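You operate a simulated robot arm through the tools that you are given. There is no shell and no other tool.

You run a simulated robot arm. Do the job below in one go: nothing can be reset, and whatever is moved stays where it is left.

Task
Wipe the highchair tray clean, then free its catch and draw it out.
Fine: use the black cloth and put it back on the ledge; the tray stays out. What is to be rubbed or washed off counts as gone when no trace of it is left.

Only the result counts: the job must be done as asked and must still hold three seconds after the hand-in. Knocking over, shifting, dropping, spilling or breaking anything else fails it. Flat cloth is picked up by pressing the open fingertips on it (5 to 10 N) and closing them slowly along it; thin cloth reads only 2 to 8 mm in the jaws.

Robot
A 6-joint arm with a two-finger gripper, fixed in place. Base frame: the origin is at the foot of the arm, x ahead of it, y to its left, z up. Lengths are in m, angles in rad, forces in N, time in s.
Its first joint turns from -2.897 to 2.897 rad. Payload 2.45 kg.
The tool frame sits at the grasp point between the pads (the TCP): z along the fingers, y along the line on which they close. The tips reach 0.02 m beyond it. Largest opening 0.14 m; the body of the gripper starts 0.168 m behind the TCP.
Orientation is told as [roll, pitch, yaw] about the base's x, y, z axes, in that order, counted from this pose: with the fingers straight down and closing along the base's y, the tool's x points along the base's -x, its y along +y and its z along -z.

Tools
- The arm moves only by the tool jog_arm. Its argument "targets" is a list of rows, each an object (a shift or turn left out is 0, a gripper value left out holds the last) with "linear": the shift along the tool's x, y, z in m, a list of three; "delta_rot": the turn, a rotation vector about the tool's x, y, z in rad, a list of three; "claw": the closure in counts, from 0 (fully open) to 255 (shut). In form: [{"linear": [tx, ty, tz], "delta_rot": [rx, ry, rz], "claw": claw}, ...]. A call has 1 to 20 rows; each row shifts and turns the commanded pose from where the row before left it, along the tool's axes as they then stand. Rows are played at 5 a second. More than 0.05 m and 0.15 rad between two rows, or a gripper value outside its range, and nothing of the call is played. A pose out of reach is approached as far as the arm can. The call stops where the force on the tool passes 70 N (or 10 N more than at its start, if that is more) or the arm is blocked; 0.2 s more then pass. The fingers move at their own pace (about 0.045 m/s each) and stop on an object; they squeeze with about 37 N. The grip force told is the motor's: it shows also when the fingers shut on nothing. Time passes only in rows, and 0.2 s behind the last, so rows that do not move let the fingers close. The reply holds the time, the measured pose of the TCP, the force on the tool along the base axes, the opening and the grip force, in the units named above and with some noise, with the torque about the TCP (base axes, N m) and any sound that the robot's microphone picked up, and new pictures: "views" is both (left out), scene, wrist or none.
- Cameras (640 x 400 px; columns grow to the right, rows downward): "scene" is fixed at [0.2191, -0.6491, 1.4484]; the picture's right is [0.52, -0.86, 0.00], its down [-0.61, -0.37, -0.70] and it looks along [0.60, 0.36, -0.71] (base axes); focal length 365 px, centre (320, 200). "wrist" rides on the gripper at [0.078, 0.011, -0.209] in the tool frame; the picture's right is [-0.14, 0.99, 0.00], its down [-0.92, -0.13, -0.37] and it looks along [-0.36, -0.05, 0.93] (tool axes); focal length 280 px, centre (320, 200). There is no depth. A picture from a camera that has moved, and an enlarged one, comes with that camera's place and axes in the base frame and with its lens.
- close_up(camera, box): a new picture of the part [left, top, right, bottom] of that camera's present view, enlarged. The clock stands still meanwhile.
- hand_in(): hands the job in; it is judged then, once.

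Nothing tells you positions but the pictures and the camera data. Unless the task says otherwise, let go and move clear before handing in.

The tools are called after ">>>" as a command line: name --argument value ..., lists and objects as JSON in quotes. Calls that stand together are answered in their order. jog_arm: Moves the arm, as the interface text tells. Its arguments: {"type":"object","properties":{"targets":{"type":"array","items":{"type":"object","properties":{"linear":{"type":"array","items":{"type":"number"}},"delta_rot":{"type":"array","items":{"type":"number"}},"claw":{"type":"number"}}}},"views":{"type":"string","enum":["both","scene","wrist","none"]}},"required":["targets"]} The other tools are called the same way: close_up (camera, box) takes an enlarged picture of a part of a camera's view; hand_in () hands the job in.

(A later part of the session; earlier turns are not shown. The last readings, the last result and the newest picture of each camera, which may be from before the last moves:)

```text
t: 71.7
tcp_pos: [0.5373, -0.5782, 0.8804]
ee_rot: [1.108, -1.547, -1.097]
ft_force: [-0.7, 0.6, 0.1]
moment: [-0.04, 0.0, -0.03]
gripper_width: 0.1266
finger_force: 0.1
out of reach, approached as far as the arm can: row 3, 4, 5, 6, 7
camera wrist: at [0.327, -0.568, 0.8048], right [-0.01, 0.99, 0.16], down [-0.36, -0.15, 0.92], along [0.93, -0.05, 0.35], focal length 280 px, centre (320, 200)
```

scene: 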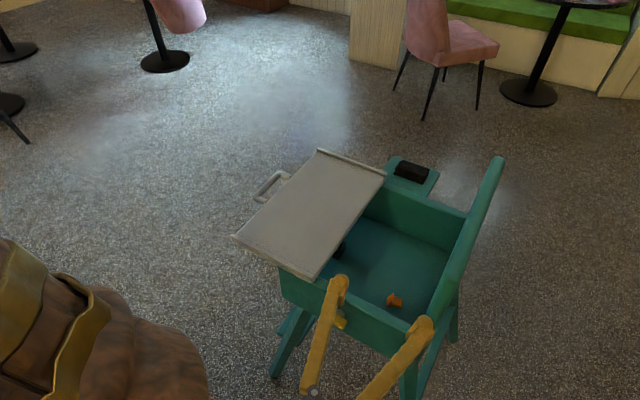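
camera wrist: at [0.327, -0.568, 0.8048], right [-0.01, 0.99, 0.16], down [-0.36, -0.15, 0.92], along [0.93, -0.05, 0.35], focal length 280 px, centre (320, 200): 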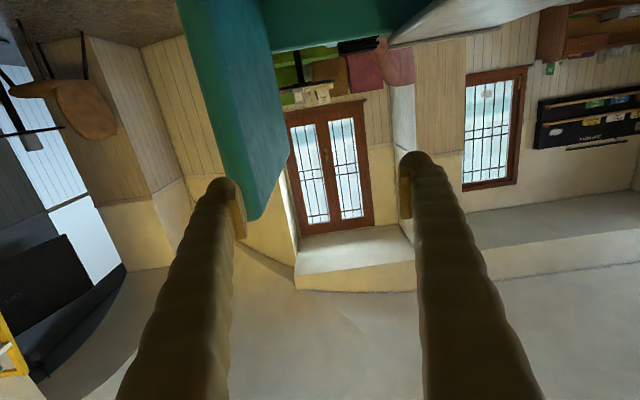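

Horizontal is out of reach there: the arm swung to another position, though it touched nothing. I'll reverse those rotations and return to a vertical tool above the knob.

>>> jog_arm --targets '[{"delta_rot": [0, 0.1308, 0]}, {"delta_rot": [0, 0.14, 0]}, {"delta_rot": [0, 0.14, 0]}, {"delta_rot": [0, 0.14, 0]}, {"delta_rot": [0, 0.14, 0]}, {"delta_rot": [0, 0.14, 0]}, {"delta_rot": [0, 0.14, 0]}, {}, {}]' --views "both"

```text
t: 73.7
tcp_pos: [0.5355, -0.5787, 0.8821]
ee_rot: [0.0, -0.598, 0.001]
ft_force: [-0.5, 0.4, 0.5]
moment: [0.0, -0.04, -0.02]
gripper_width: 0.1263
finger_force: 0.0
camera wrist: at [0.3541, -0.5674, 1.0097], right [0.11, 0.99, 0.08], down [0.55, -0.13, 0.82], along [0.83, -0.05, -0.56], focal length 280 px, centre (320, 200)
```

scene: 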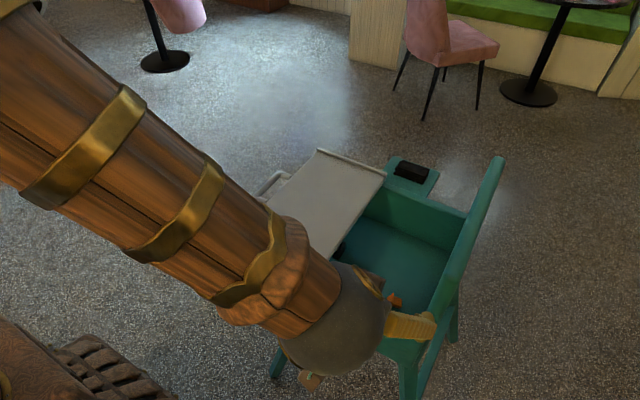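
wrist: 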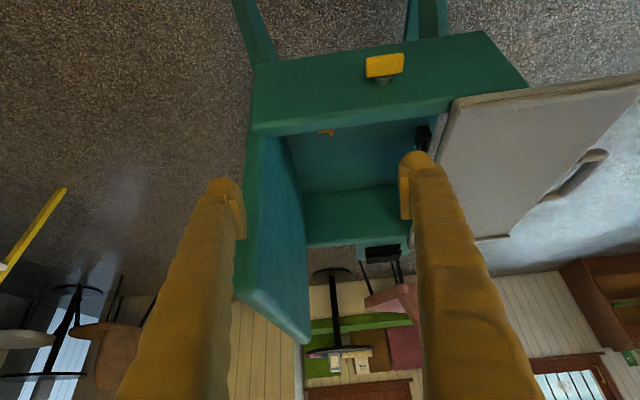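

Safe, and the tool is at a known tilt again. From here I can see the dark piece inside the near panel by the tray's edge, so I'll look at it and at the knob.

>>> close_up --camera "wrist" --box '[340, 40, 500, 140]'

>>> close_up --camera "wrist" --box '[300, 100, 460, 200]'

>>> close_up --camera "wrist" --box '[350, 40, 420, 84]'

```text
4.00 times, centred on (420, 90) of wrist
camera zoom: at [0.3541, -0.5674, 1.0097], right [0.11, 0.99, 0.08], down [0.55, -0.13, 0.82], along [0.83, -0.05, -0.56], focal length 1122 px, centre (-80, 640)
```

zoom: 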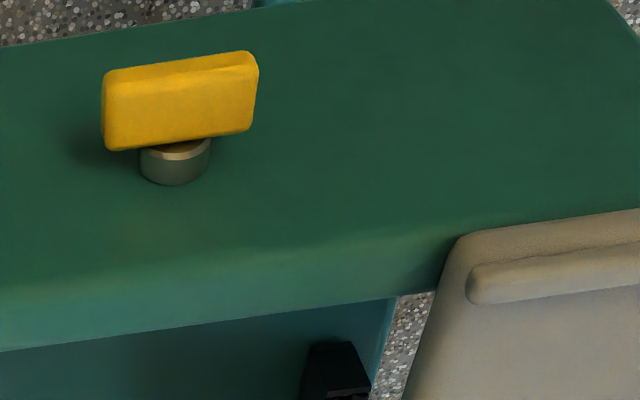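

```text
4.00 times, centred on (380, 150) of wrist
camera zoom: at [0.3541, -0.5674, 1.0097], right [0.11, 0.99, 0.08], down [0.55, -0.13, 0.82], along [0.83, -0.05, -0.56], focal length 1122 px, centre (80, 400)
```

zoom: 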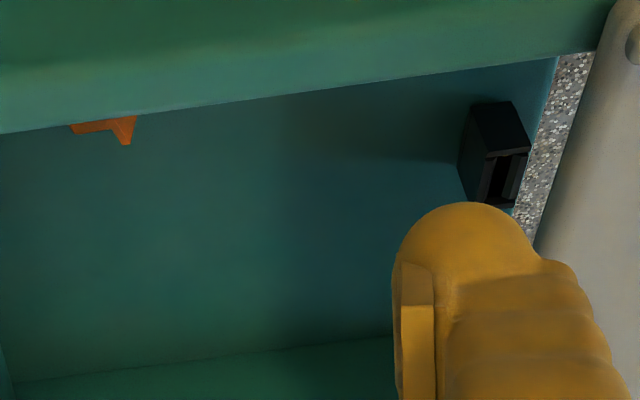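

```text
9.09 times, centred on (385, 62) of wrist
camera zoom: at [0.3541, -0.5674, 1.0097], right [0.11, 0.99, 0.08], down [0.55, -0.13, 0.82], along [0.83, -0.05, -0.56], focal length 2549 px, centre (-271, 1454)
```

zoom: 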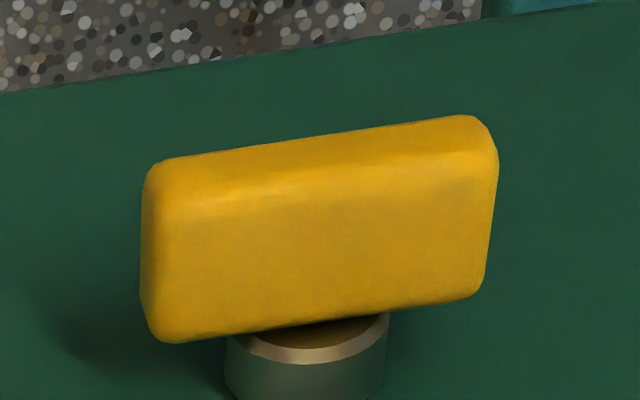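

The dark piece is just a buckle on the seat, not part of the catch. I'll return to a vertical tool and go above the knob.

>>> jog_arm --targets '[{"delta_rot": [0, 0.15, 0]}, {"delta_rot": [0, 0.15, 0]}, {"delta_rot": [0, 0.15, 0]}, {"delta_rot": [0, 0.149, 0]}, {"linear": [-0.01, 0.0333, 0]}, {"linear": [-0.01, 0.0333, 0]}, {"linear": [-0.01, 0.0333, 0]}, {"linear": [0, 0, 0.04]}, {}, {}]' --views "both"

```text
t: 75.9
tcp_pos: [0.5632, -0.4791, 0.8405]
ee_rot: [0.0, -0.001, 0.002]
ft_force: [-0.2, -0.2, -0.2]
moment: [0.0, -0.01, 0.02]
gripper_width: 0.1262
finger_force: 0.0
camera wrist: at [0.4857, -0.4667, 1.0485], right [0.14, 0.99, 0.0], down [0.92, -0.13, 0.37], along [0.37, -0.05, -0.93], focal length 280 px, centre (320, 200)
```

scene: 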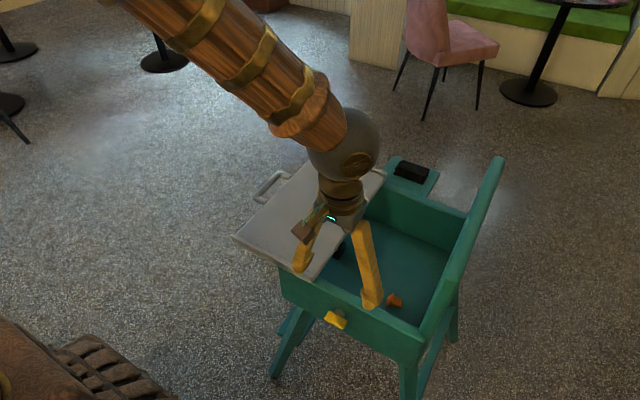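
wrist: 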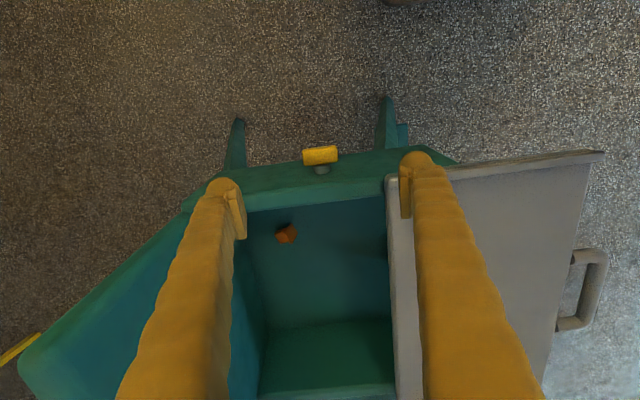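

>>> close_up --camera "wrist" --box '[220, 120, 420, 245]'

>>> close_up --camera "wrist" --box '[285, 135, 355, 179]'

```text
3.20 times, centred on (320, 182) of wrist
camera zoom: at [0.4857, -0.4667, 1.0485], right [0.14, 0.99, 0.0], down [0.92, -0.13, 0.37], along [0.37, -0.05, -0.93], focal length 897 px, centre (320, 256)
```

zoom: 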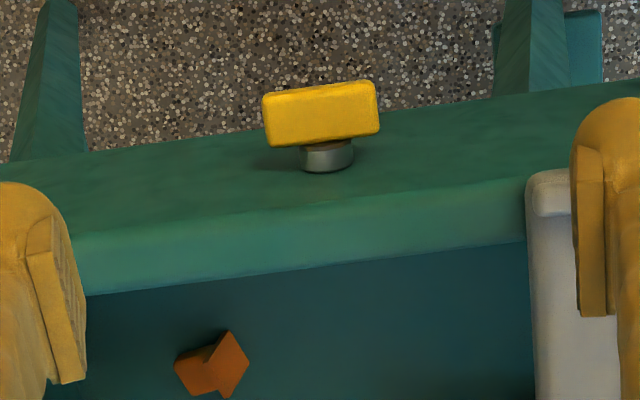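

```text
9.09 times, centred on (320, 157) of wrist
camera zoom: at [0.4857, -0.4667, 1.0485], right [0.14, 0.99, 0.0], down [0.92, -0.13, 0.37], along [0.37, -0.05, -0.93], focal length 2549 px, centre (320, 591)
```

zoom: 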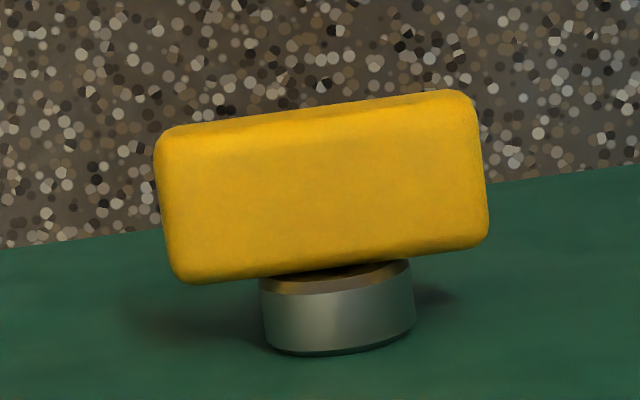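

The bar spans x 0.561–0.584 and y −0.503 to −0.453 at z≈0.662, with the panel face near x≈0.597. I'll narrow the opening to 0.09 m and descend over the bar's ends.

>>> jog_arm --targets '[{"claw": 91, "linear": [-0.005, 0.001, 0]}, {}, {}, {"linear": [0, 0, 0.045]}, {"linear": [0, 0, 0.045]}, {"linear": [0, 0, 0.04]}, {}, {}]' --views "both"

>>> close_up --camera "wrist" --box '[220, 100, 420, 225]'

>>> close_up --camera "scene" --box '[290, 270, 386, 330]'

```text
t: 77.7
tcp_pos: [0.5703, -0.4765, 0.7113]
ee_rot: [-0.002, 0.0, 0.003]
ft_force: [-0.6, 0.7, 0.0]
moment: [0.02, 0.02, 0.01]
gripper_width: 0.09
finger_force: 0.0
camera wrist: at [0.493, -0.4648, 0.9191], right [0.14, 0.99, 0.0], down [0.92, -0.13, 0.37], along [0.37, -0.05, -0.93], focal length 280 px, centre (320, 200)
```

scene: 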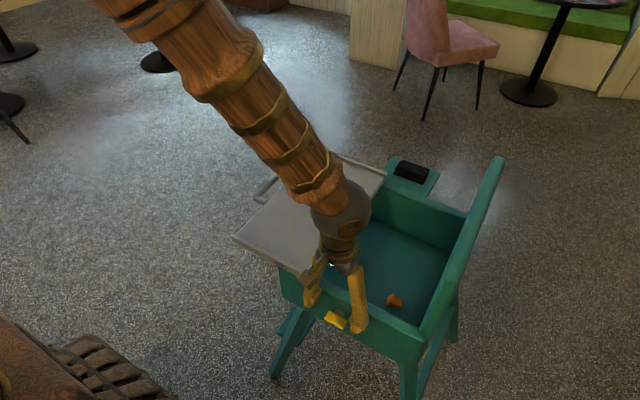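
wrist: 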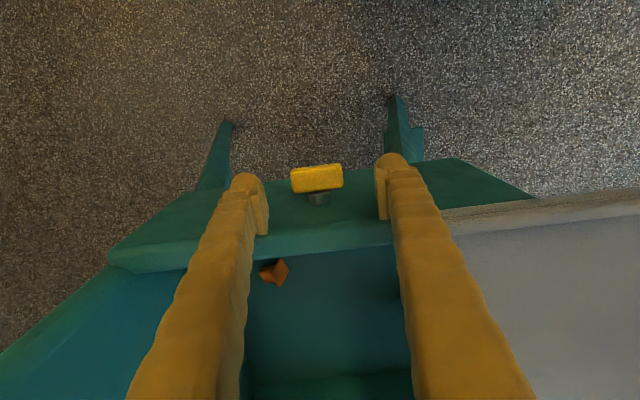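

```text
3.20 times, centred on (320, 162) of wrist
camera zoom: at [0.493, -0.4648, 0.9191], right [0.14, 0.99, 0.0], down [0.92, -0.13, 0.37], along [0.37, -0.05, -0.93], focal length 897 px, centre (320, 320)
```

zoom: 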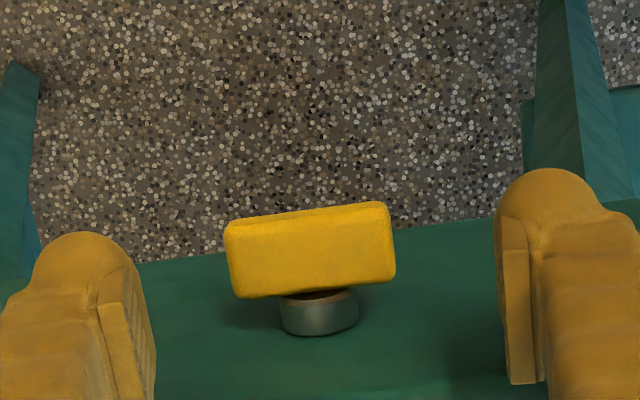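

```text
6.67 times, centred on (338, 300) of scene
camera zoom: at [0.2191, -0.6491, 1.4484], right [0.52, -0.86, 0.0], down [-0.61, -0.37, -0.7], along [0.6, 0.36, -0.71], focal length 2436 px, centre (200, -467)
```

zoom: 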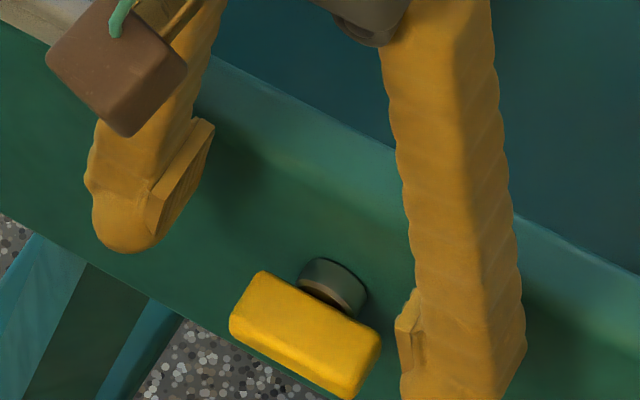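

The bar is centred between the fingers. I'll descend the last 4.8 cm so the pads flank its ends.

>>> jog_arm --targets '[{"linear": [0.001, -0.001, 0.02]}, {"linear": [0, 0, 0.018]}, {"linear": [0, 0, 0.01]}, {}]' --views "wrist"

>>> close_up --camera "wrist" --box '[220, 120, 420, 245]'

>>> close_up --camera "scene" --box '[290, 280, 386, 340]'

```text
t: 78.7
tcp_pos: [0.5711, -0.4775, 0.6634]
ee_rot: [-0.001, 0.001, 0.003]
ft_force: [0.1, 0.3, -0.7]
moment: [-0.01, -0.02, -0.01]
gripper_width: 0.0901
finger_force: 0.1
camera wrist: at [0.493, -0.4656, 0.8718], right [0.14, 0.99, 0.0], down [0.92, -0.13, 0.37], along [0.37, -0.05, -0.93], focal length 280 px, centre (320, 200)
```

wrist: 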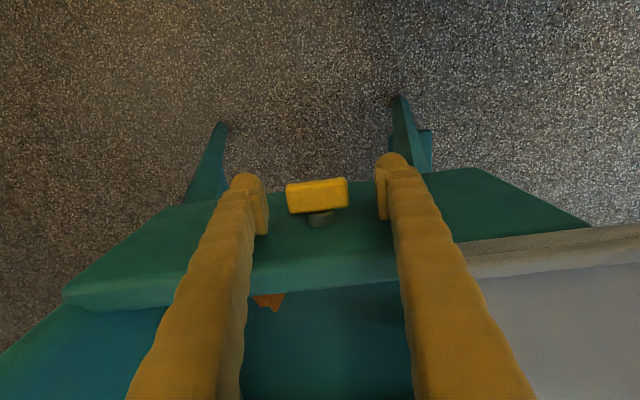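

```text
3.20 times, centred on (320, 182) of wrist
camera zoom: at [0.493, -0.4656, 0.8718], right [0.14, 0.99, 0.0], down [0.92, -0.13, 0.37], along [0.37, -0.05, -0.93], focal length 897 px, centre (320, 256)
```

zoom: 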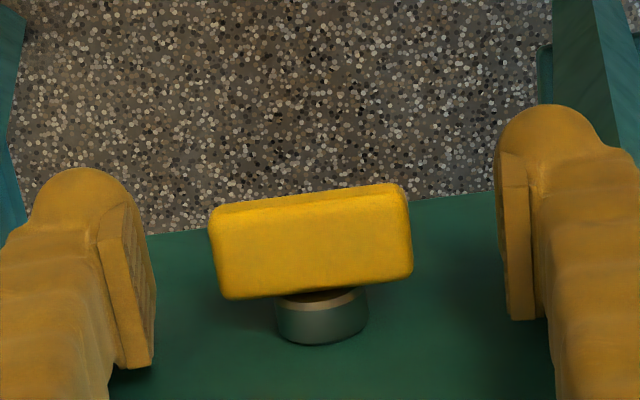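

```text
6.67 times, centred on (338, 310) of scene
camera zoom: at [0.2191, -0.6491, 1.4484], right [0.52, -0.86, 0.0], down [-0.61, -0.37, -0.7], along [0.6, 0.36, -0.71], focal length 2436 px, centre (200, -533)
```

zoom: 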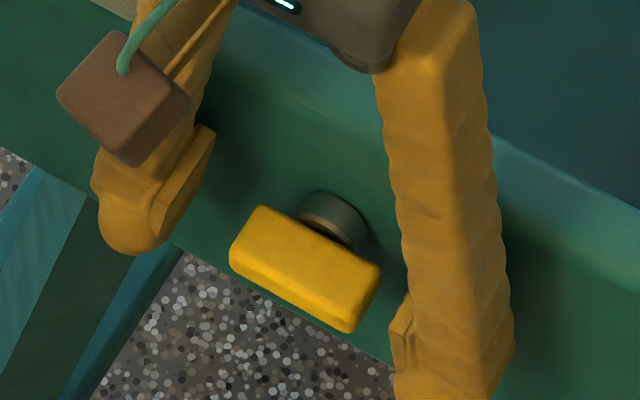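

The bar sits at pad height, about 2 mm to −y of centre. I'll correct and close on it.

>>> jog_arm --targets '[{"linear": [0, -0.002, 0]}, {"claw": 120}, {"claw": 140}, {"claw": 155}, {"claw": 165}, {"claw": 175}, {"claw": 185}, {}, {}]' --views "wrist"

>>> close_up --camera "wrist" --box '[220, 120, 420, 245]'

```text
t: 80.7
tcp_pos: [0.5715, -0.4791, 0.6625]
ee_rot: [-0.001, 0.0, 0.001]
ft_force: [-1.3, -7.0, -0.8]
moment: [0.01, 0.03, -0.07]
gripper_width: 0.0491
finger_force: 45.1
camera wrist: at [0.4931, -0.4678, 0.8713], right [0.14, 0.99, 0.0], down [0.92, -0.13, 0.37], along [0.37, -0.05, -0.93], focal length 280 px, centre (320, 200)
```

wrist: 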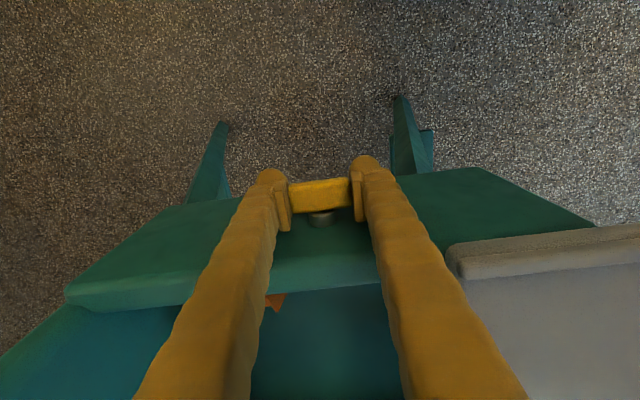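

```text
3.20 times, centred on (320, 182) of wrist
camera zoom: at [0.4931, -0.4678, 0.8713], right [0.14, 0.99, 0.0], down [0.92, -0.13, 0.37], along [0.37, -0.05, -0.93], focal length 897 px, centre (320, 256)
```

zoom: 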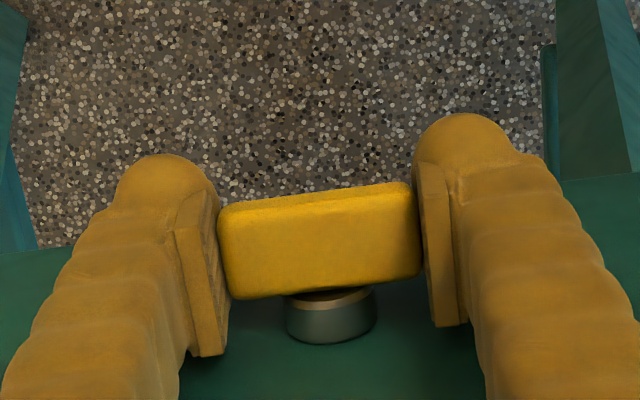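

The bar is gripped at 0.049 m. I'll test a gentle pull along −x in millimetre steps.

>>> jog_arm --targets '[{"linear": [0.001, 0, 0]}, {}, {"linear": [0.001, 0, 0]}, {}]' --views "none"

```text
t: 81.7
tcp_pos: [0.5678, -0.4809, 0.662]
ee_rot: [0.001, 0.0, 0.001]
ft_force: [29.0, 36.8, 5.3]
moment: [0.12, -0.34, -0.62]
gripper_width: 0.049
finger_force: 45.4
```

It resists (29 N for 2 mm), so a straight pull doesn't free it easily. I'll back off the 2 mm and see whether anything moved.

>>> jog_arm --targets '[{"linear": [-0.001, 0, 0]}, {"linear": [-0.001, 0, 0]}, {}]' --views "none"

>>> close_up --camera "wrist" --box '[220, 120, 420, 245]'

```text
t: 82.5
tcp_pos: [0.5673, -0.4801, 0.6625]
ee_rot: [0.001, 0.004, 0.002]
ft_force: [-29.9, 39.3, 8.6]
moment: [0.06, 0.19, 0.27]
gripper_width: 0.0489
finger_force: 44.9
```

```text
3.20 times, centred on (320, 182) of wrist
camera zoom: at [0.491, -0.4687, 0.8709], right [0.14, 0.99, 0.0], down [0.92, -0.13, 0.37], along [0.36, -0.05, -0.93], focal length 897 px, centre (320, 256)
```

zoom: 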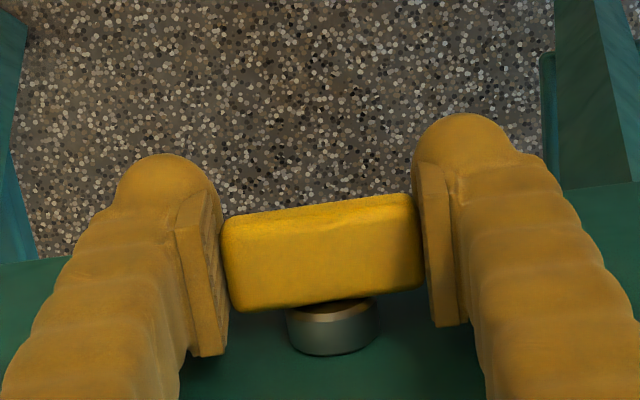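

The fingers slipped along the bar and the bar itself didn't move in either direction, so it isn't a pull. I'll relieve the side loads, then test a small twist about the knob's axis.

>>> jog_arm --targets '[{"linear": [0.0015, 0.002, 0]}, {}]' --views "none"

```text
t: 83.1
tcp_pos: [0.5677, -0.4788, 0.6633]
ee_rot: [-0.003, 0.001, 0.001]
ft_force: [-24.5, 16.4, -13.3]
moment: [0.05, 0.28, -0.05]
gripper_width: 0.0488
finger_force: 45.5
```

>>> jog_arm --targets '[{"claw": 150}, {}, {}]' --views "wrist"

>>> close_up --camera "wrist" --box '[220, 120, 420, 245]'

```text
t: 83.9
tcp_pos: [0.5679, -0.4805, 0.6624]
ee_rot: [-0.002, -0.001, 0.003]
ft_force: [0.5, -0.9, 0.0]
moment: [0.01, 0.0, -0.01]
gripper_width: 0.0577
finger_force: 0.0
camera wrist: at [0.491, -0.4679, 0.871], right [0.14, 0.99, 0.0], down [0.92, -0.13, 0.37], along [0.37, -0.05, -0.93], focal length 280 px, centre (320, 200)
```

wrist: 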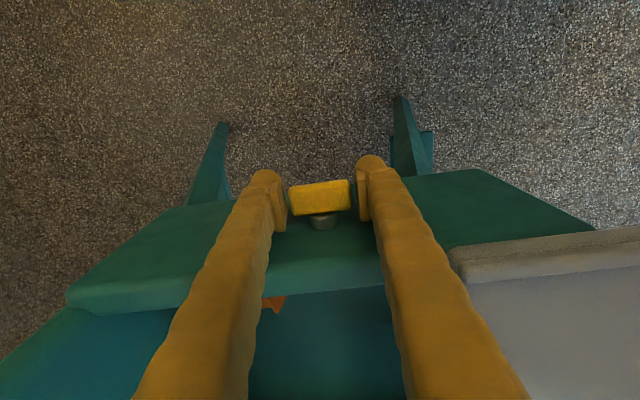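

```text
3.20 times, centred on (320, 182) of wrist
camera zoom: at [0.491, -0.4679, 0.871], right [0.14, 0.99, 0.0], down [0.92, -0.13, 0.37], along [0.37, -0.05, -0.93], focal length 897 px, centre (320, 256)
```

zoom: 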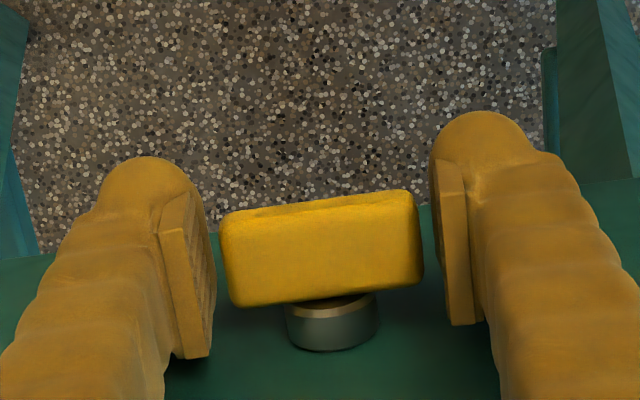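

The fingers are free and the bar is centred. I'll grip again and apply a small twist one way, watching the torque.

>>> jog_arm --targets '[{"claw": 165}, {"claw": 175}, {}, {"delta_rot": [0.04, 0, 0]}, {}]' --views "none"

>>> jog_arm --targets '[{"delta_rot": [0.04, 0, 0]}, {}]' --views "none"

```text
t: 85.1
tcp_pos: [0.5683, -0.48, 0.6626]
ee_rot: [-0.043, 0.0, 0.0]
ft_force: [1.9, -5.6, 0.9]
moment: [-0.03, -0.06, -0.14]
gripper_width: 0.049
finger_force: 44.6
```

```text
t: 85.7
tcp_pos: [0.569, -0.4799, 0.6627]
ee_rot: [-0.08, 0.0, 0.001]
ft_force: [-5.3, 2.0, 8.7]
moment: [0.04, 0.39, -0.32]
gripper_width: 0.0491
finger_force: 44.3
```

The twist meets almost no torque, so the bar seems to turn. I'll continue in the same direction and look.

>>> jog_arm --targets '[{"delta_rot": [0.05, 0, 0]}, {"delta_rot": [0.05, 0, 0]}, {"delta_rot": [0.05, 0, 0]}, {"delta_rot": [0.05, 0, 0]}, {}]' --views "both"

>>> close_up --camera "wrist" --box '[220, 120, 420, 245]'

>>> close_up --camera "scene" --box '[290, 280, 386, 340]'

```text
t: 86.9
tcp_pos: [0.5683, -0.4802, 0.6626]
ee_rot: [-0.281, -0.002, 0.001]
ft_force: [10.0, 3.4, -2.2]
moment: [0.01, -0.24, -0.09]
gripper_width: 0.0488
finger_force: 45.8
camera wrist: at [0.4909, -0.4102, 0.8594], right [0.14, 0.95, -0.27], down [0.92, -0.02, 0.39], along [0.37, -0.31, -0.88], focal length 280 px, centre (320, 200)
```

scene: 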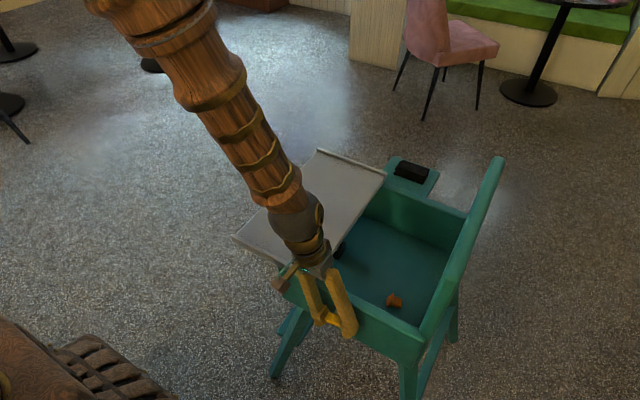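
wrist: 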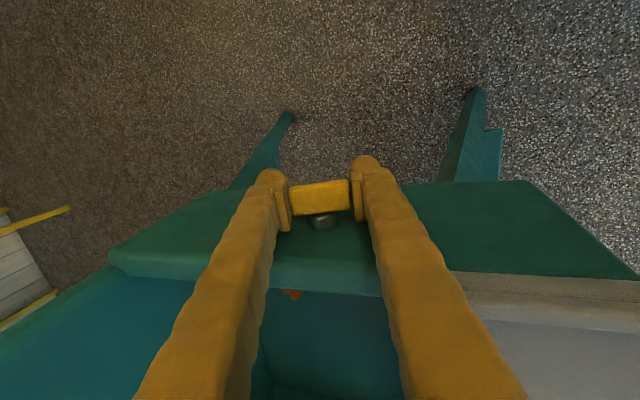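

```text
3.20 times, centred on (320, 182) of wrist
camera zoom: at [0.4909, -0.4102, 0.8594], right [0.14, 0.95, -0.27], down [0.92, -0.02, 0.39], along [0.37, -0.31, -0.88], focal length 897 px, centre (320, 256)
```

zoom: 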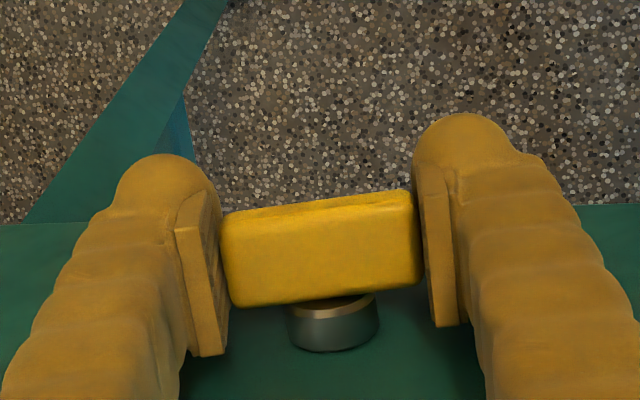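

```text
6.67 times, centred on (338, 310) of scene
camera zoom: at [0.2191, -0.6491, 1.4484], right [0.52, -0.86, 0.0], down [-0.61, -0.37, -0.7], along [0.6, 0.36, -0.71], focal length 2436 px, centre (200, -533)
```

zoom: 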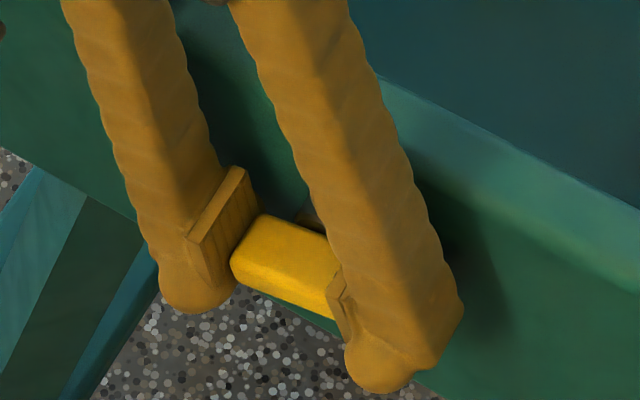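

The bar turns freely with the gripper (0.28 rad so far). I'll continue the turn, watching clearance to the tray.

>>> jog_arm --targets '[{"delta_rot": [0.05, 0, 0]}, {"delta_rot": [0.05, 0, 0]}, {"delta_rot": [0.05, 0, 0]}, {"delta_rot": [0.05, 0, 0]}, {"delta_rot": [0.05, 0, 0]}, {"delta_rot": [0.05, 0, 0]}, {}]' --views "both"

>>> close_up --camera "scene" --box '[260, 220, 388, 300]'

```text
t: 88.5
tcp_pos: [0.5676, -0.4793, 0.6625]
ee_rot: [-0.578, -0.001, 0.001]
ft_force: [0.9, 26.6, -13.8]
moment: [0.09, -0.42, 0.04]
gripper_width: 0.0493
finger_force: 44.5
camera wrist: at [0.4908, -0.3543, 0.8307], right [0.14, 0.83, -0.54], down [0.92, 0.1, 0.38], along [0.37, -0.55, -0.75], focal length 280 px, centre (320, 200)
```

scene: 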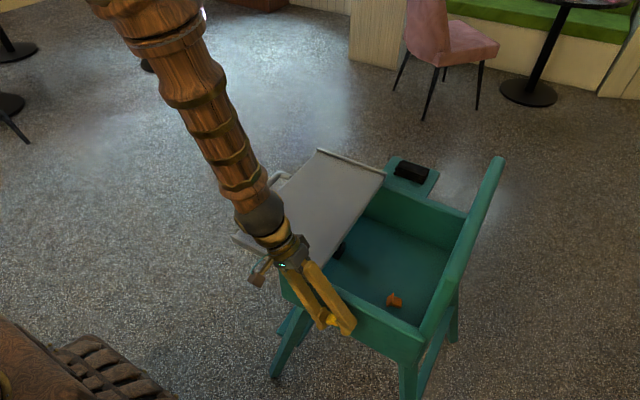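
wrist: 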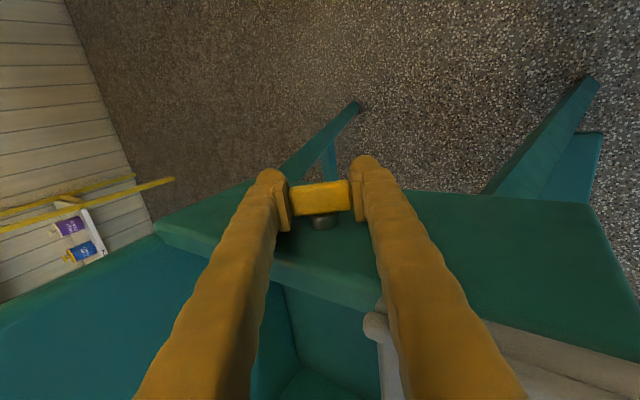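

```text
5.00 times, centred on (324, 260) of scene
camera zoom: at [0.2191, -0.6491, 1.4484], right [0.52, -0.86, 0.0], down [-0.61, -0.37, -0.7], along [0.6, 0.36, -0.71], focal length 1827 px, centre (300, -100)
```

zoom: 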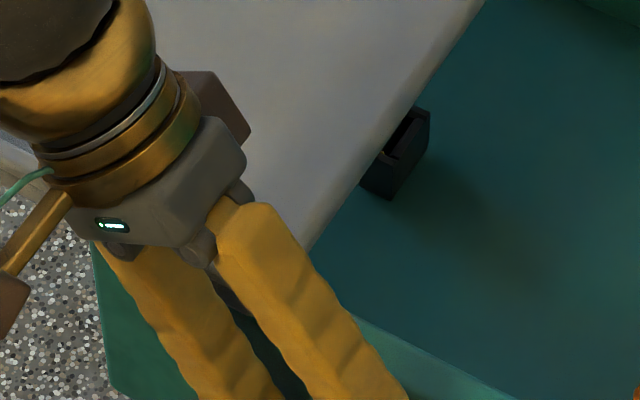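

Turned 0.58 rad with little resistance and good clearance. I'll centre the grip slightly and carry on to about 0.8 rad.

>>> jog_arm --targets '[{"linear": [0, 0.0015, 0]}, {"delta_rot": [0.05, 0, 0]}, {"delta_rot": [0.05, 0, 0]}, {"delta_rot": [0.05, 0, 0]}, {"delta_rot": [0.05, 0, 0]}, {}]' --views "both"

>>> close_up --camera "scene" --box '[240, 200, 400, 300]'

```text
t: 89.9
tcp_pos: [0.5695, -0.4776, 0.6622]
ee_rot: [-0.781, 0.0, 0.002]
ft_force: [-0.2, -16.5, -29.9]
moment: [-0.01, 0.03, -0.42]
gripper_width: 0.0486
finger_force: 45.1
camera wrist: at [0.4907, -0.3223, 0.8026], right [0.14, 0.7, -0.7], down [0.92, 0.17, 0.35], along [0.37, -0.69, -0.62], focal length 280 px, centre (320, 200)
```

scene: 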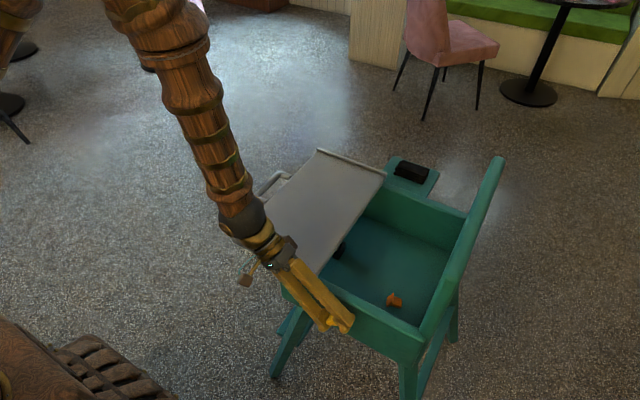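
wrist: 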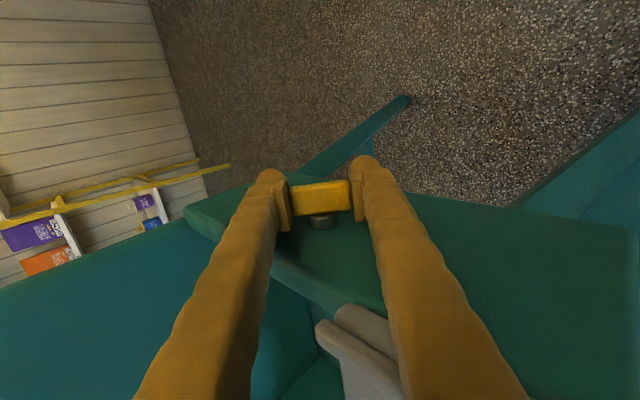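

```text
4.00 times, centred on (320, 250) of scene
camera zoom: at [0.2191, -0.6491, 1.4484], right [0.52, -0.86, 0.0], down [-0.61, -0.37, -0.7], along [0.6, 0.36, -0.71], focal length 1462 px, centre (320, 0)
```

zoom: 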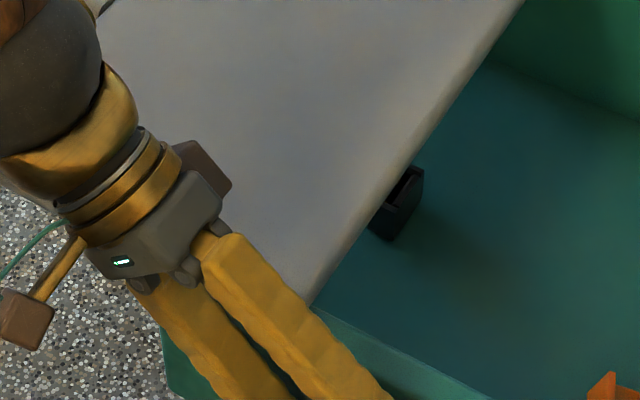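

The bar is now turned about 45°, and the gripper body is getting close to the tray rim. I'll release, back away toward −x, return to vertical, and then close around the slanted bar to bring it the rest of the way upright.

>>> jog_arm --targets '[{"linear": [0, 0, 0.0015]}, {"claw": 120}, {"claw": 110}, {}, {"linear": [0.02, 0, 0]}, {"linear": [0.03, 0, 0]}, {"linear": [0.03, 0, 0]}, {}]' --views "both"

>>> close_up --camera "wrist" --box '[220, 120, 420, 245]'

>>> close_up --camera "scene" --box '[290, 280, 386, 340]'

```text
t: 91.7
tcp_pos: [0.4892, -0.4796, 0.6599]
ee_rot: [-0.78, 0.001, 0.001]
ft_force: [-0.6, -0.4, 0.1]
moment: [0.0, 0.0, 0.01]
gripper_width: 0.0794
finger_force: 0.0
camera wrist: at [0.4121, -0.3239, 0.8008], right [0.14, 0.7, -0.7], down [0.92, 0.17, 0.35], along [0.37, -0.69, -0.62], focal length 280 px, centre (320, 200)
```

scene: 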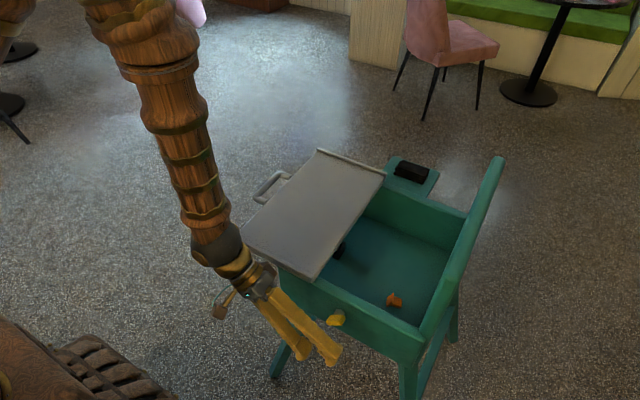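
wrist: 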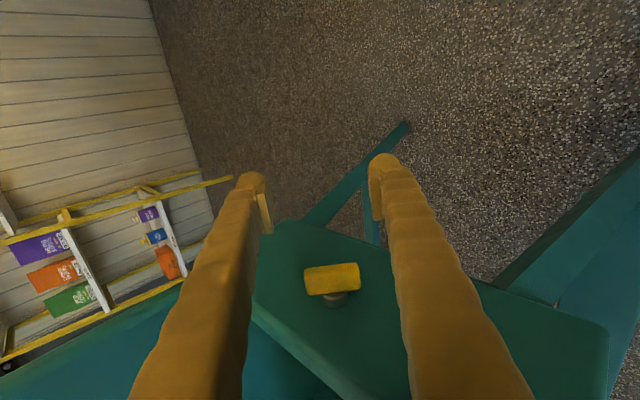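

```text
3.20 times, centred on (320, 182) of wrist
camera zoom: at [0.4121, -0.3239, 0.8008], right [0.14, 0.7, -0.7], down [0.92, 0.17, 0.35], along [0.37, -0.69, -0.62], focal length 897 px, centre (320, 256)
```

zoom: 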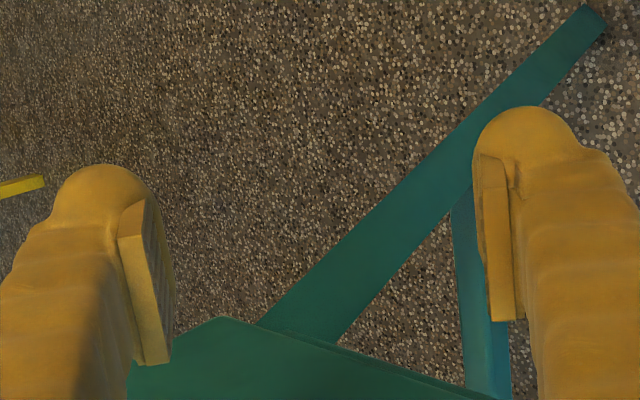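

```text
6.67 times, centred on (338, 310) of scene
camera zoom: at [0.2191, -0.6491, 1.4484], right [0.52, -0.86, 0.0], down [-0.61, -0.37, -0.7], along [0.6, 0.36, -0.71], focal length 2436 px, centre (200, -533)
```

zoom: 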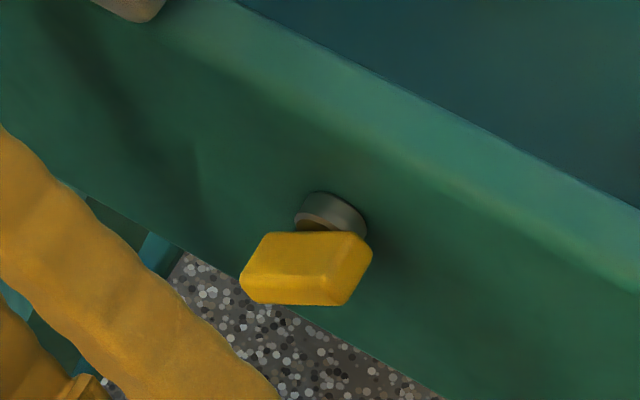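

The bar has turned 45° and stays there, so it's a turn catch. I'll bring the tool back to vertical and above the bar.

>>> jog_arm --targets '[{"delta_rot": [-0.13, 0, 0]}, {"delta_rot": [-0.13, 0, 0]}, {"delta_rot": [-0.13, 0, 0]}, {"delta_rot": [-0.13, 0, 0]}, {"delta_rot": [-0.13, 0, 0]}, {"delta_rot": [-0.13, 0, 0]}, {"linear": [0, 0, -0.045]}, {"linear": [0, 0, -0.045]}, {"linear": [-0.036, 0, 0]}, {"linear": [-0.036, 0, 0]}, {}, {}]' --views "both"

>>> close_up --camera "wrist" --box '[220, 120, 420, 245]'

```text
t: 94.3
tcp_pos: [0.5568, -0.4768, 0.7488]
ee_rot: [-0.054, 0.01, -0.001]
ft_force: [0.5, 0.3, 0.9]
moment: [-0.05, -0.02, -0.01]
gripper_width: 0.0798
finger_force: 0.0
out of reach, approached as far as the arm can: row 5
camera wrist: at [0.4818, -0.4529, 0.9573], right [0.14, 0.99, -0.05], down [0.92, -0.11, 0.37], along [0.36, -0.1, -0.93], focal length 280 px, centre (320, 200)
```

scene: 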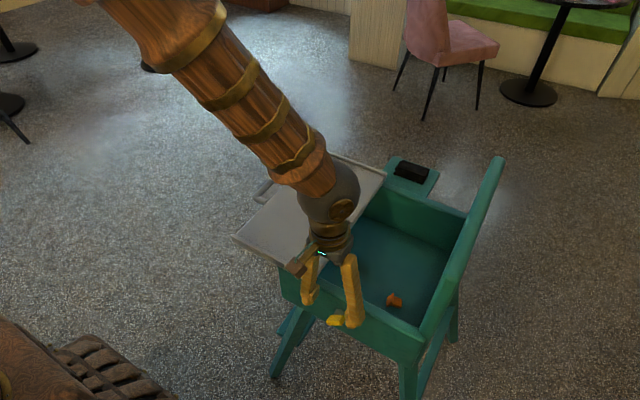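
wrist: 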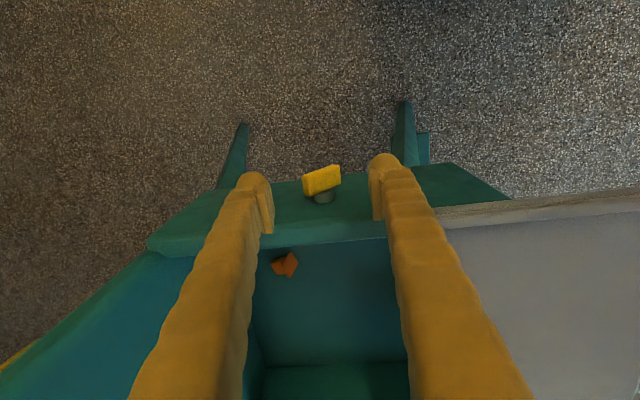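

```text
3.20 times, centred on (320, 182) of wrist
camera zoom: at [0.4818, -0.4529, 0.9573], right [0.14, 0.99, -0.05], down [0.92, -0.11, 0.37], along [0.36, -0.1, -0.93], focal length 897 px, centre (320, 256)
```

zoom: 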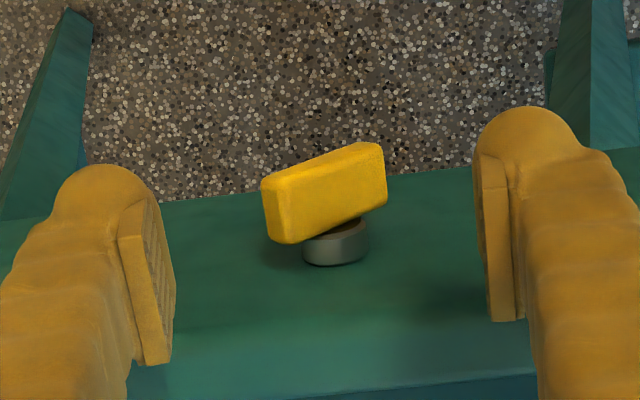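

A small residual tilt is left over, so I'll correct it and then descend around the slanted bar.

>>> jog_arm --targets '[{"delta_rot": [-0.054, -0.01, 0]}, {"linear": [-0.004, -0.002, 0]}, {}]' --views "none"

```text
t: 95.1
tcp_pos: [0.5621, -0.4776, 0.749]
ee_rot: [0.0, 0.001, 0.0]
ft_force: [0.1, -0.3, -0.5]
moment: [-0.01, 0.01, 0.0]
gripper_width: 0.0798
finger_force: 0.2
```

>>> jog_arm --targets '[{"linear": [0.001, -0.001, 0.04]}, {"linear": [0, 0, 0.04]}, {"linear": [0, 0, 0.016]}, {}]' --views "wrist"

>>> close_up --camera "wrist" --box '[220, 120, 420, 245]'

>>> close_up --camera "scene" --box '[290, 280, 386, 340]'

```text
t: 96.1
tcp_pos: [0.5617, -0.4763, 0.6534]
ee_rot: [0.003, 0.0, 0.0]
ft_force: [-0.6, 0.2, -1.1]
moment: [0.01, -0.01, 0.0]
gripper_width: 0.0799
finger_force: 0.0
camera wrist: at [0.4837, -0.4649, 0.8617], right [0.14, 0.99, 0.0], down [0.92, -0.13, 0.37], along [0.37, -0.05, -0.93], focal length 280 px, centre (320, 200)
```

wrist: 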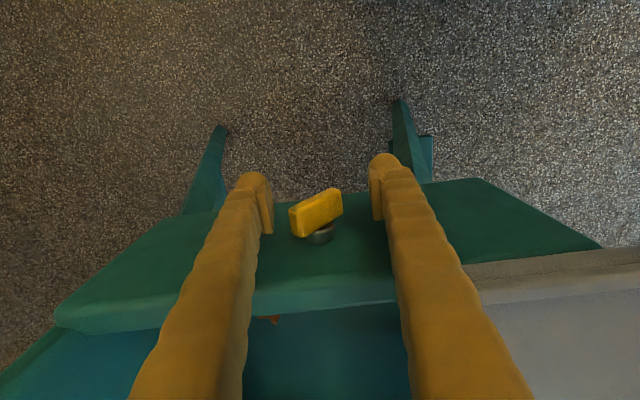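

```text
3.20 times, centred on (320, 182) of wrist
camera zoom: at [0.4837, -0.4649, 0.8617], right [0.14, 0.99, 0.0], down [0.92, -0.13, 0.37], along [0.37, -0.05, -0.93], focal length 897 px, centre (320, 256)
```

zoom: 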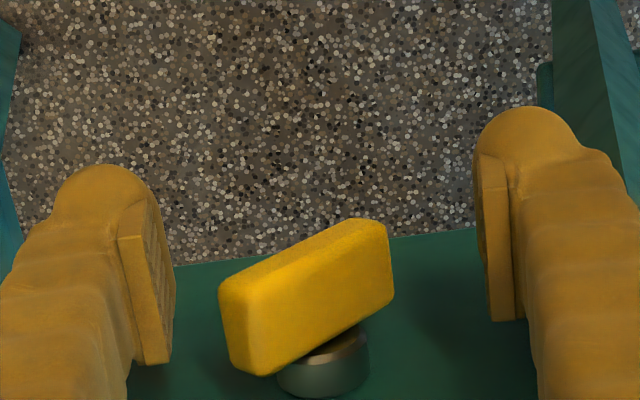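

```text
6.67 times, centred on (338, 310) of scene
camera zoom: at [0.2191, -0.6491, 1.4484], right [0.52, -0.86, 0.0], down [-0.61, -0.37, -0.7], along [0.6, 0.36, -0.71], focal length 2436 px, centre (200, -533)
```

zoom: 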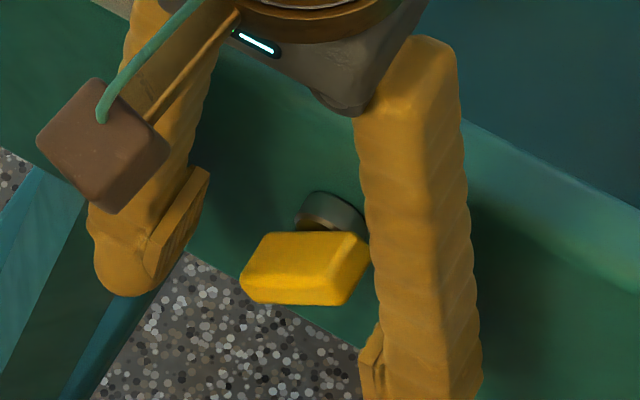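

The bar lies between the pads. I'll close gradually so the pads swing it upright.

>>> jog_arm --targets '[{"claw": 140, "linear": [0, -0.001, 0]}, {"claw": 155}, {"claw": 165}, {"claw": 175}, {"claw": 185}, {"claw": 195}, {}]' --views "wrist"

>>> close_up --camera "wrist" --box '[220, 120, 420, 245]'

```text
t: 97.7
tcp_pos: [0.5603, -0.4776, 0.6531]
ee_rot: [0.001, 0.001, 0.0]
ft_force: [-0.9, 0.2, -0.2]
moment: [-0.02, 0.0, 0.02]
gripper_width: 0.0332
finger_force: 0.1
camera wrist: at [0.4835, -0.466, 0.862], right [0.14, 0.99, 0.0], down [0.92, -0.13, 0.37], along [0.37, -0.05, -0.93], focal length 280 px, centre (320, 200)
```

wrist: 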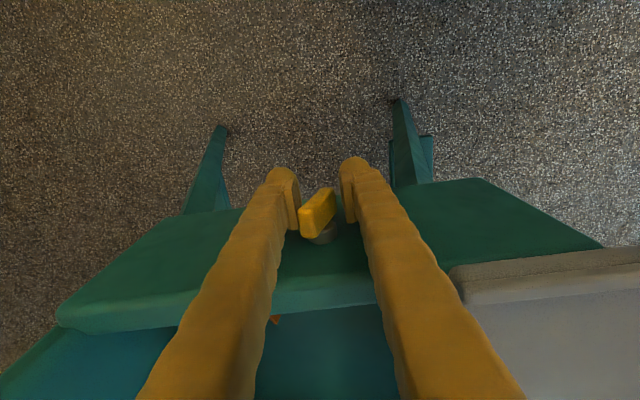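

```text
3.20 times, centred on (320, 182) of wrist
camera zoom: at [0.4835, -0.466, 0.862], right [0.14, 0.99, 0.0], down [0.92, -0.13, 0.37], along [0.37, -0.05, -0.93], focal length 897 px, centre (320, 256)
```

zoom: 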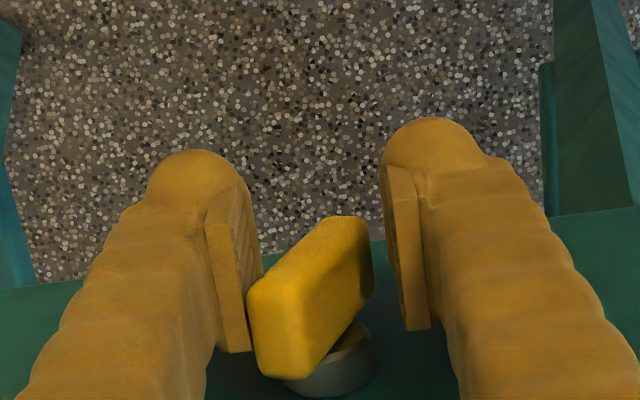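

It's working: the bar is swinging upright. I'll keep closing.

>>> jog_arm --targets '[{"claw": 205}, {"claw": 213}, {"claw": 220}, {"claw": 227}, {"claw": 235}, {"claw": 242}, {}, {}]' --views "wrist"

>>> close_up --camera "wrist" --box '[220, 120, 420, 245]'

>>> close_up --camera "scene" --box '[290, 280, 386, 340]'

```text
t: 99.5
tcp_pos: [0.5614, -0.4782, 0.6539]
ee_rot: [0.003, 0.0, 0.001]
ft_force: [-1.5, -14.1, -3.3]
moment: [0.1, -0.06, -0.06]
gripper_width: 0.0154
finger_force: 5.7
camera wrist: at [0.4836, -0.4663, 0.8621], right [0.14, 0.99, 0.0], down [0.92, -0.13, 0.37], along [0.37, -0.05, -0.93], focal length 280 px, centre (320, 200)
```

wrist: 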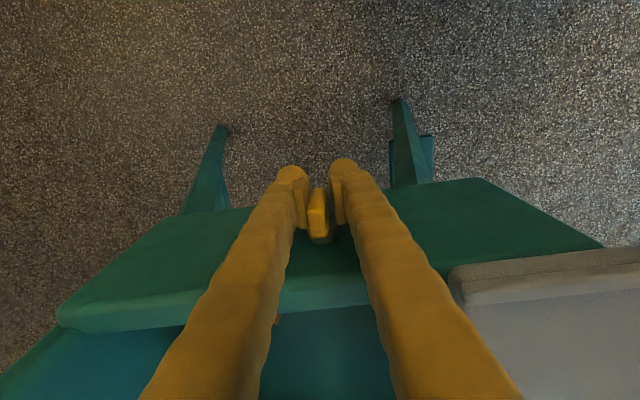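

```text
3.20 times, centred on (320, 182) of wrist
camera zoom: at [0.4836, -0.4663, 0.8621], right [0.14, 0.99, 0.0], down [0.92, -0.13, 0.37], along [0.37, -0.05, -0.93], focal length 897 px, centre (320, 256)
```

zoom: 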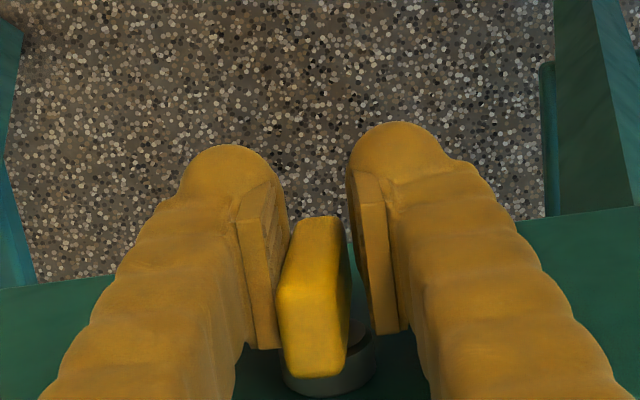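

```text
6.67 times, centred on (338, 310) of scene
camera zoom: at [0.2191, -0.6491, 1.4484], right [0.52, -0.86, 0.0], down [-0.61, -0.37, -0.7], along [0.6, 0.36, -0.71], focal length 2436 px, centre (200, -533)
```

zoom: 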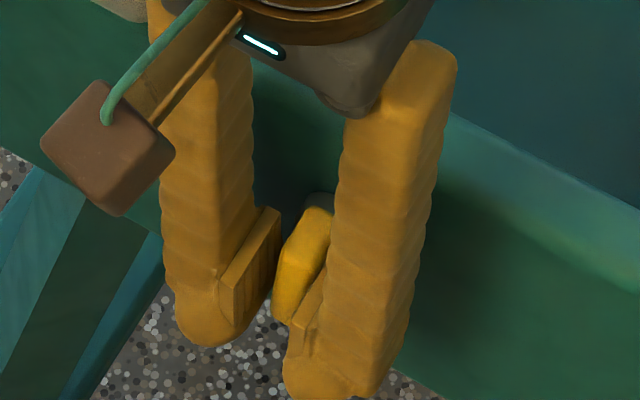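

>>> jog_arm --targets '[{"claw": 250}, {"claw": 255}, {}, {}]' --views "wrist"

>>> close_up --camera "wrist" --box '[270, 150, 370, 212]'

```text
t: 100.5
tcp_pos: [0.562, -0.4784, 0.6526]
ee_rot: [0.0, -0.002, -0.001]
ft_force: [-6.7, -40.1, -11.4]
moment: [0.31, 0.03, -0.1]
gripper_width: 0.0129
finger_force: 39.6
camera wrist: at [0.4835, -0.467, 0.862], right [0.14, 0.99, 0.0], down [0.92, -0.13, 0.37], along [0.37, -0.05, -0.93], focal length 280 px, centre (320, 200)
```

wrist: 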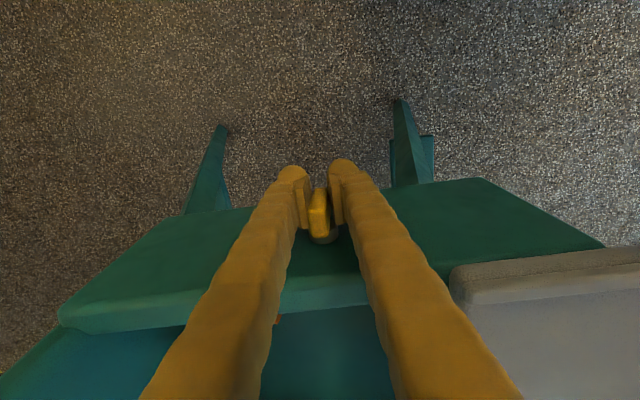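

```text
6.40 times, centred on (320, 181) of wrist
camera zoom: at [0.4835, -0.467, 0.862], right [0.14, 0.99, 0.0], down [0.92, -0.13, 0.37], along [0.37, -0.05, -0.93], focal length 1794 px, centre (320, 322)
```

zoom: 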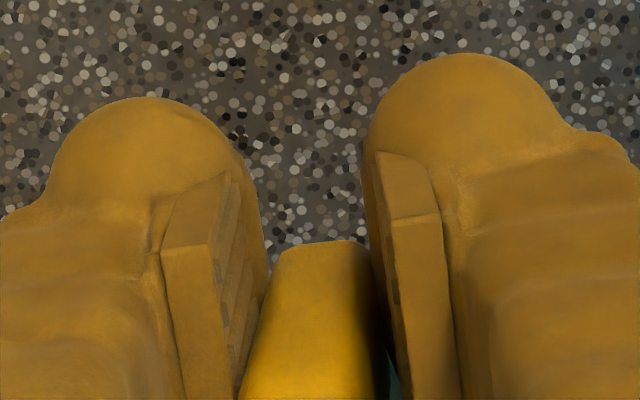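

The pads have squeezed the bar upright (width 0.0129, its thickness), a quarter turn from the start. I'll relieve the side load and feel whether it's at a stop.

>>> jog_arm --targets '[{"linear": [0, -0.002, 0]}, {}, {"delta_rot": [0.05, 0, 0]}, {}]' --views "none"

```text
t: 101.5
tcp_pos: [0.5613, -0.4799, 0.6539]
ee_rot: [-0.048, 0.0, -0.003]
ft_force: [20.8, 19.5, 6.0]
moment: [0.16, 0.0, 0.06]
gripper_width: 0.0129
finger_force: 39.7
```

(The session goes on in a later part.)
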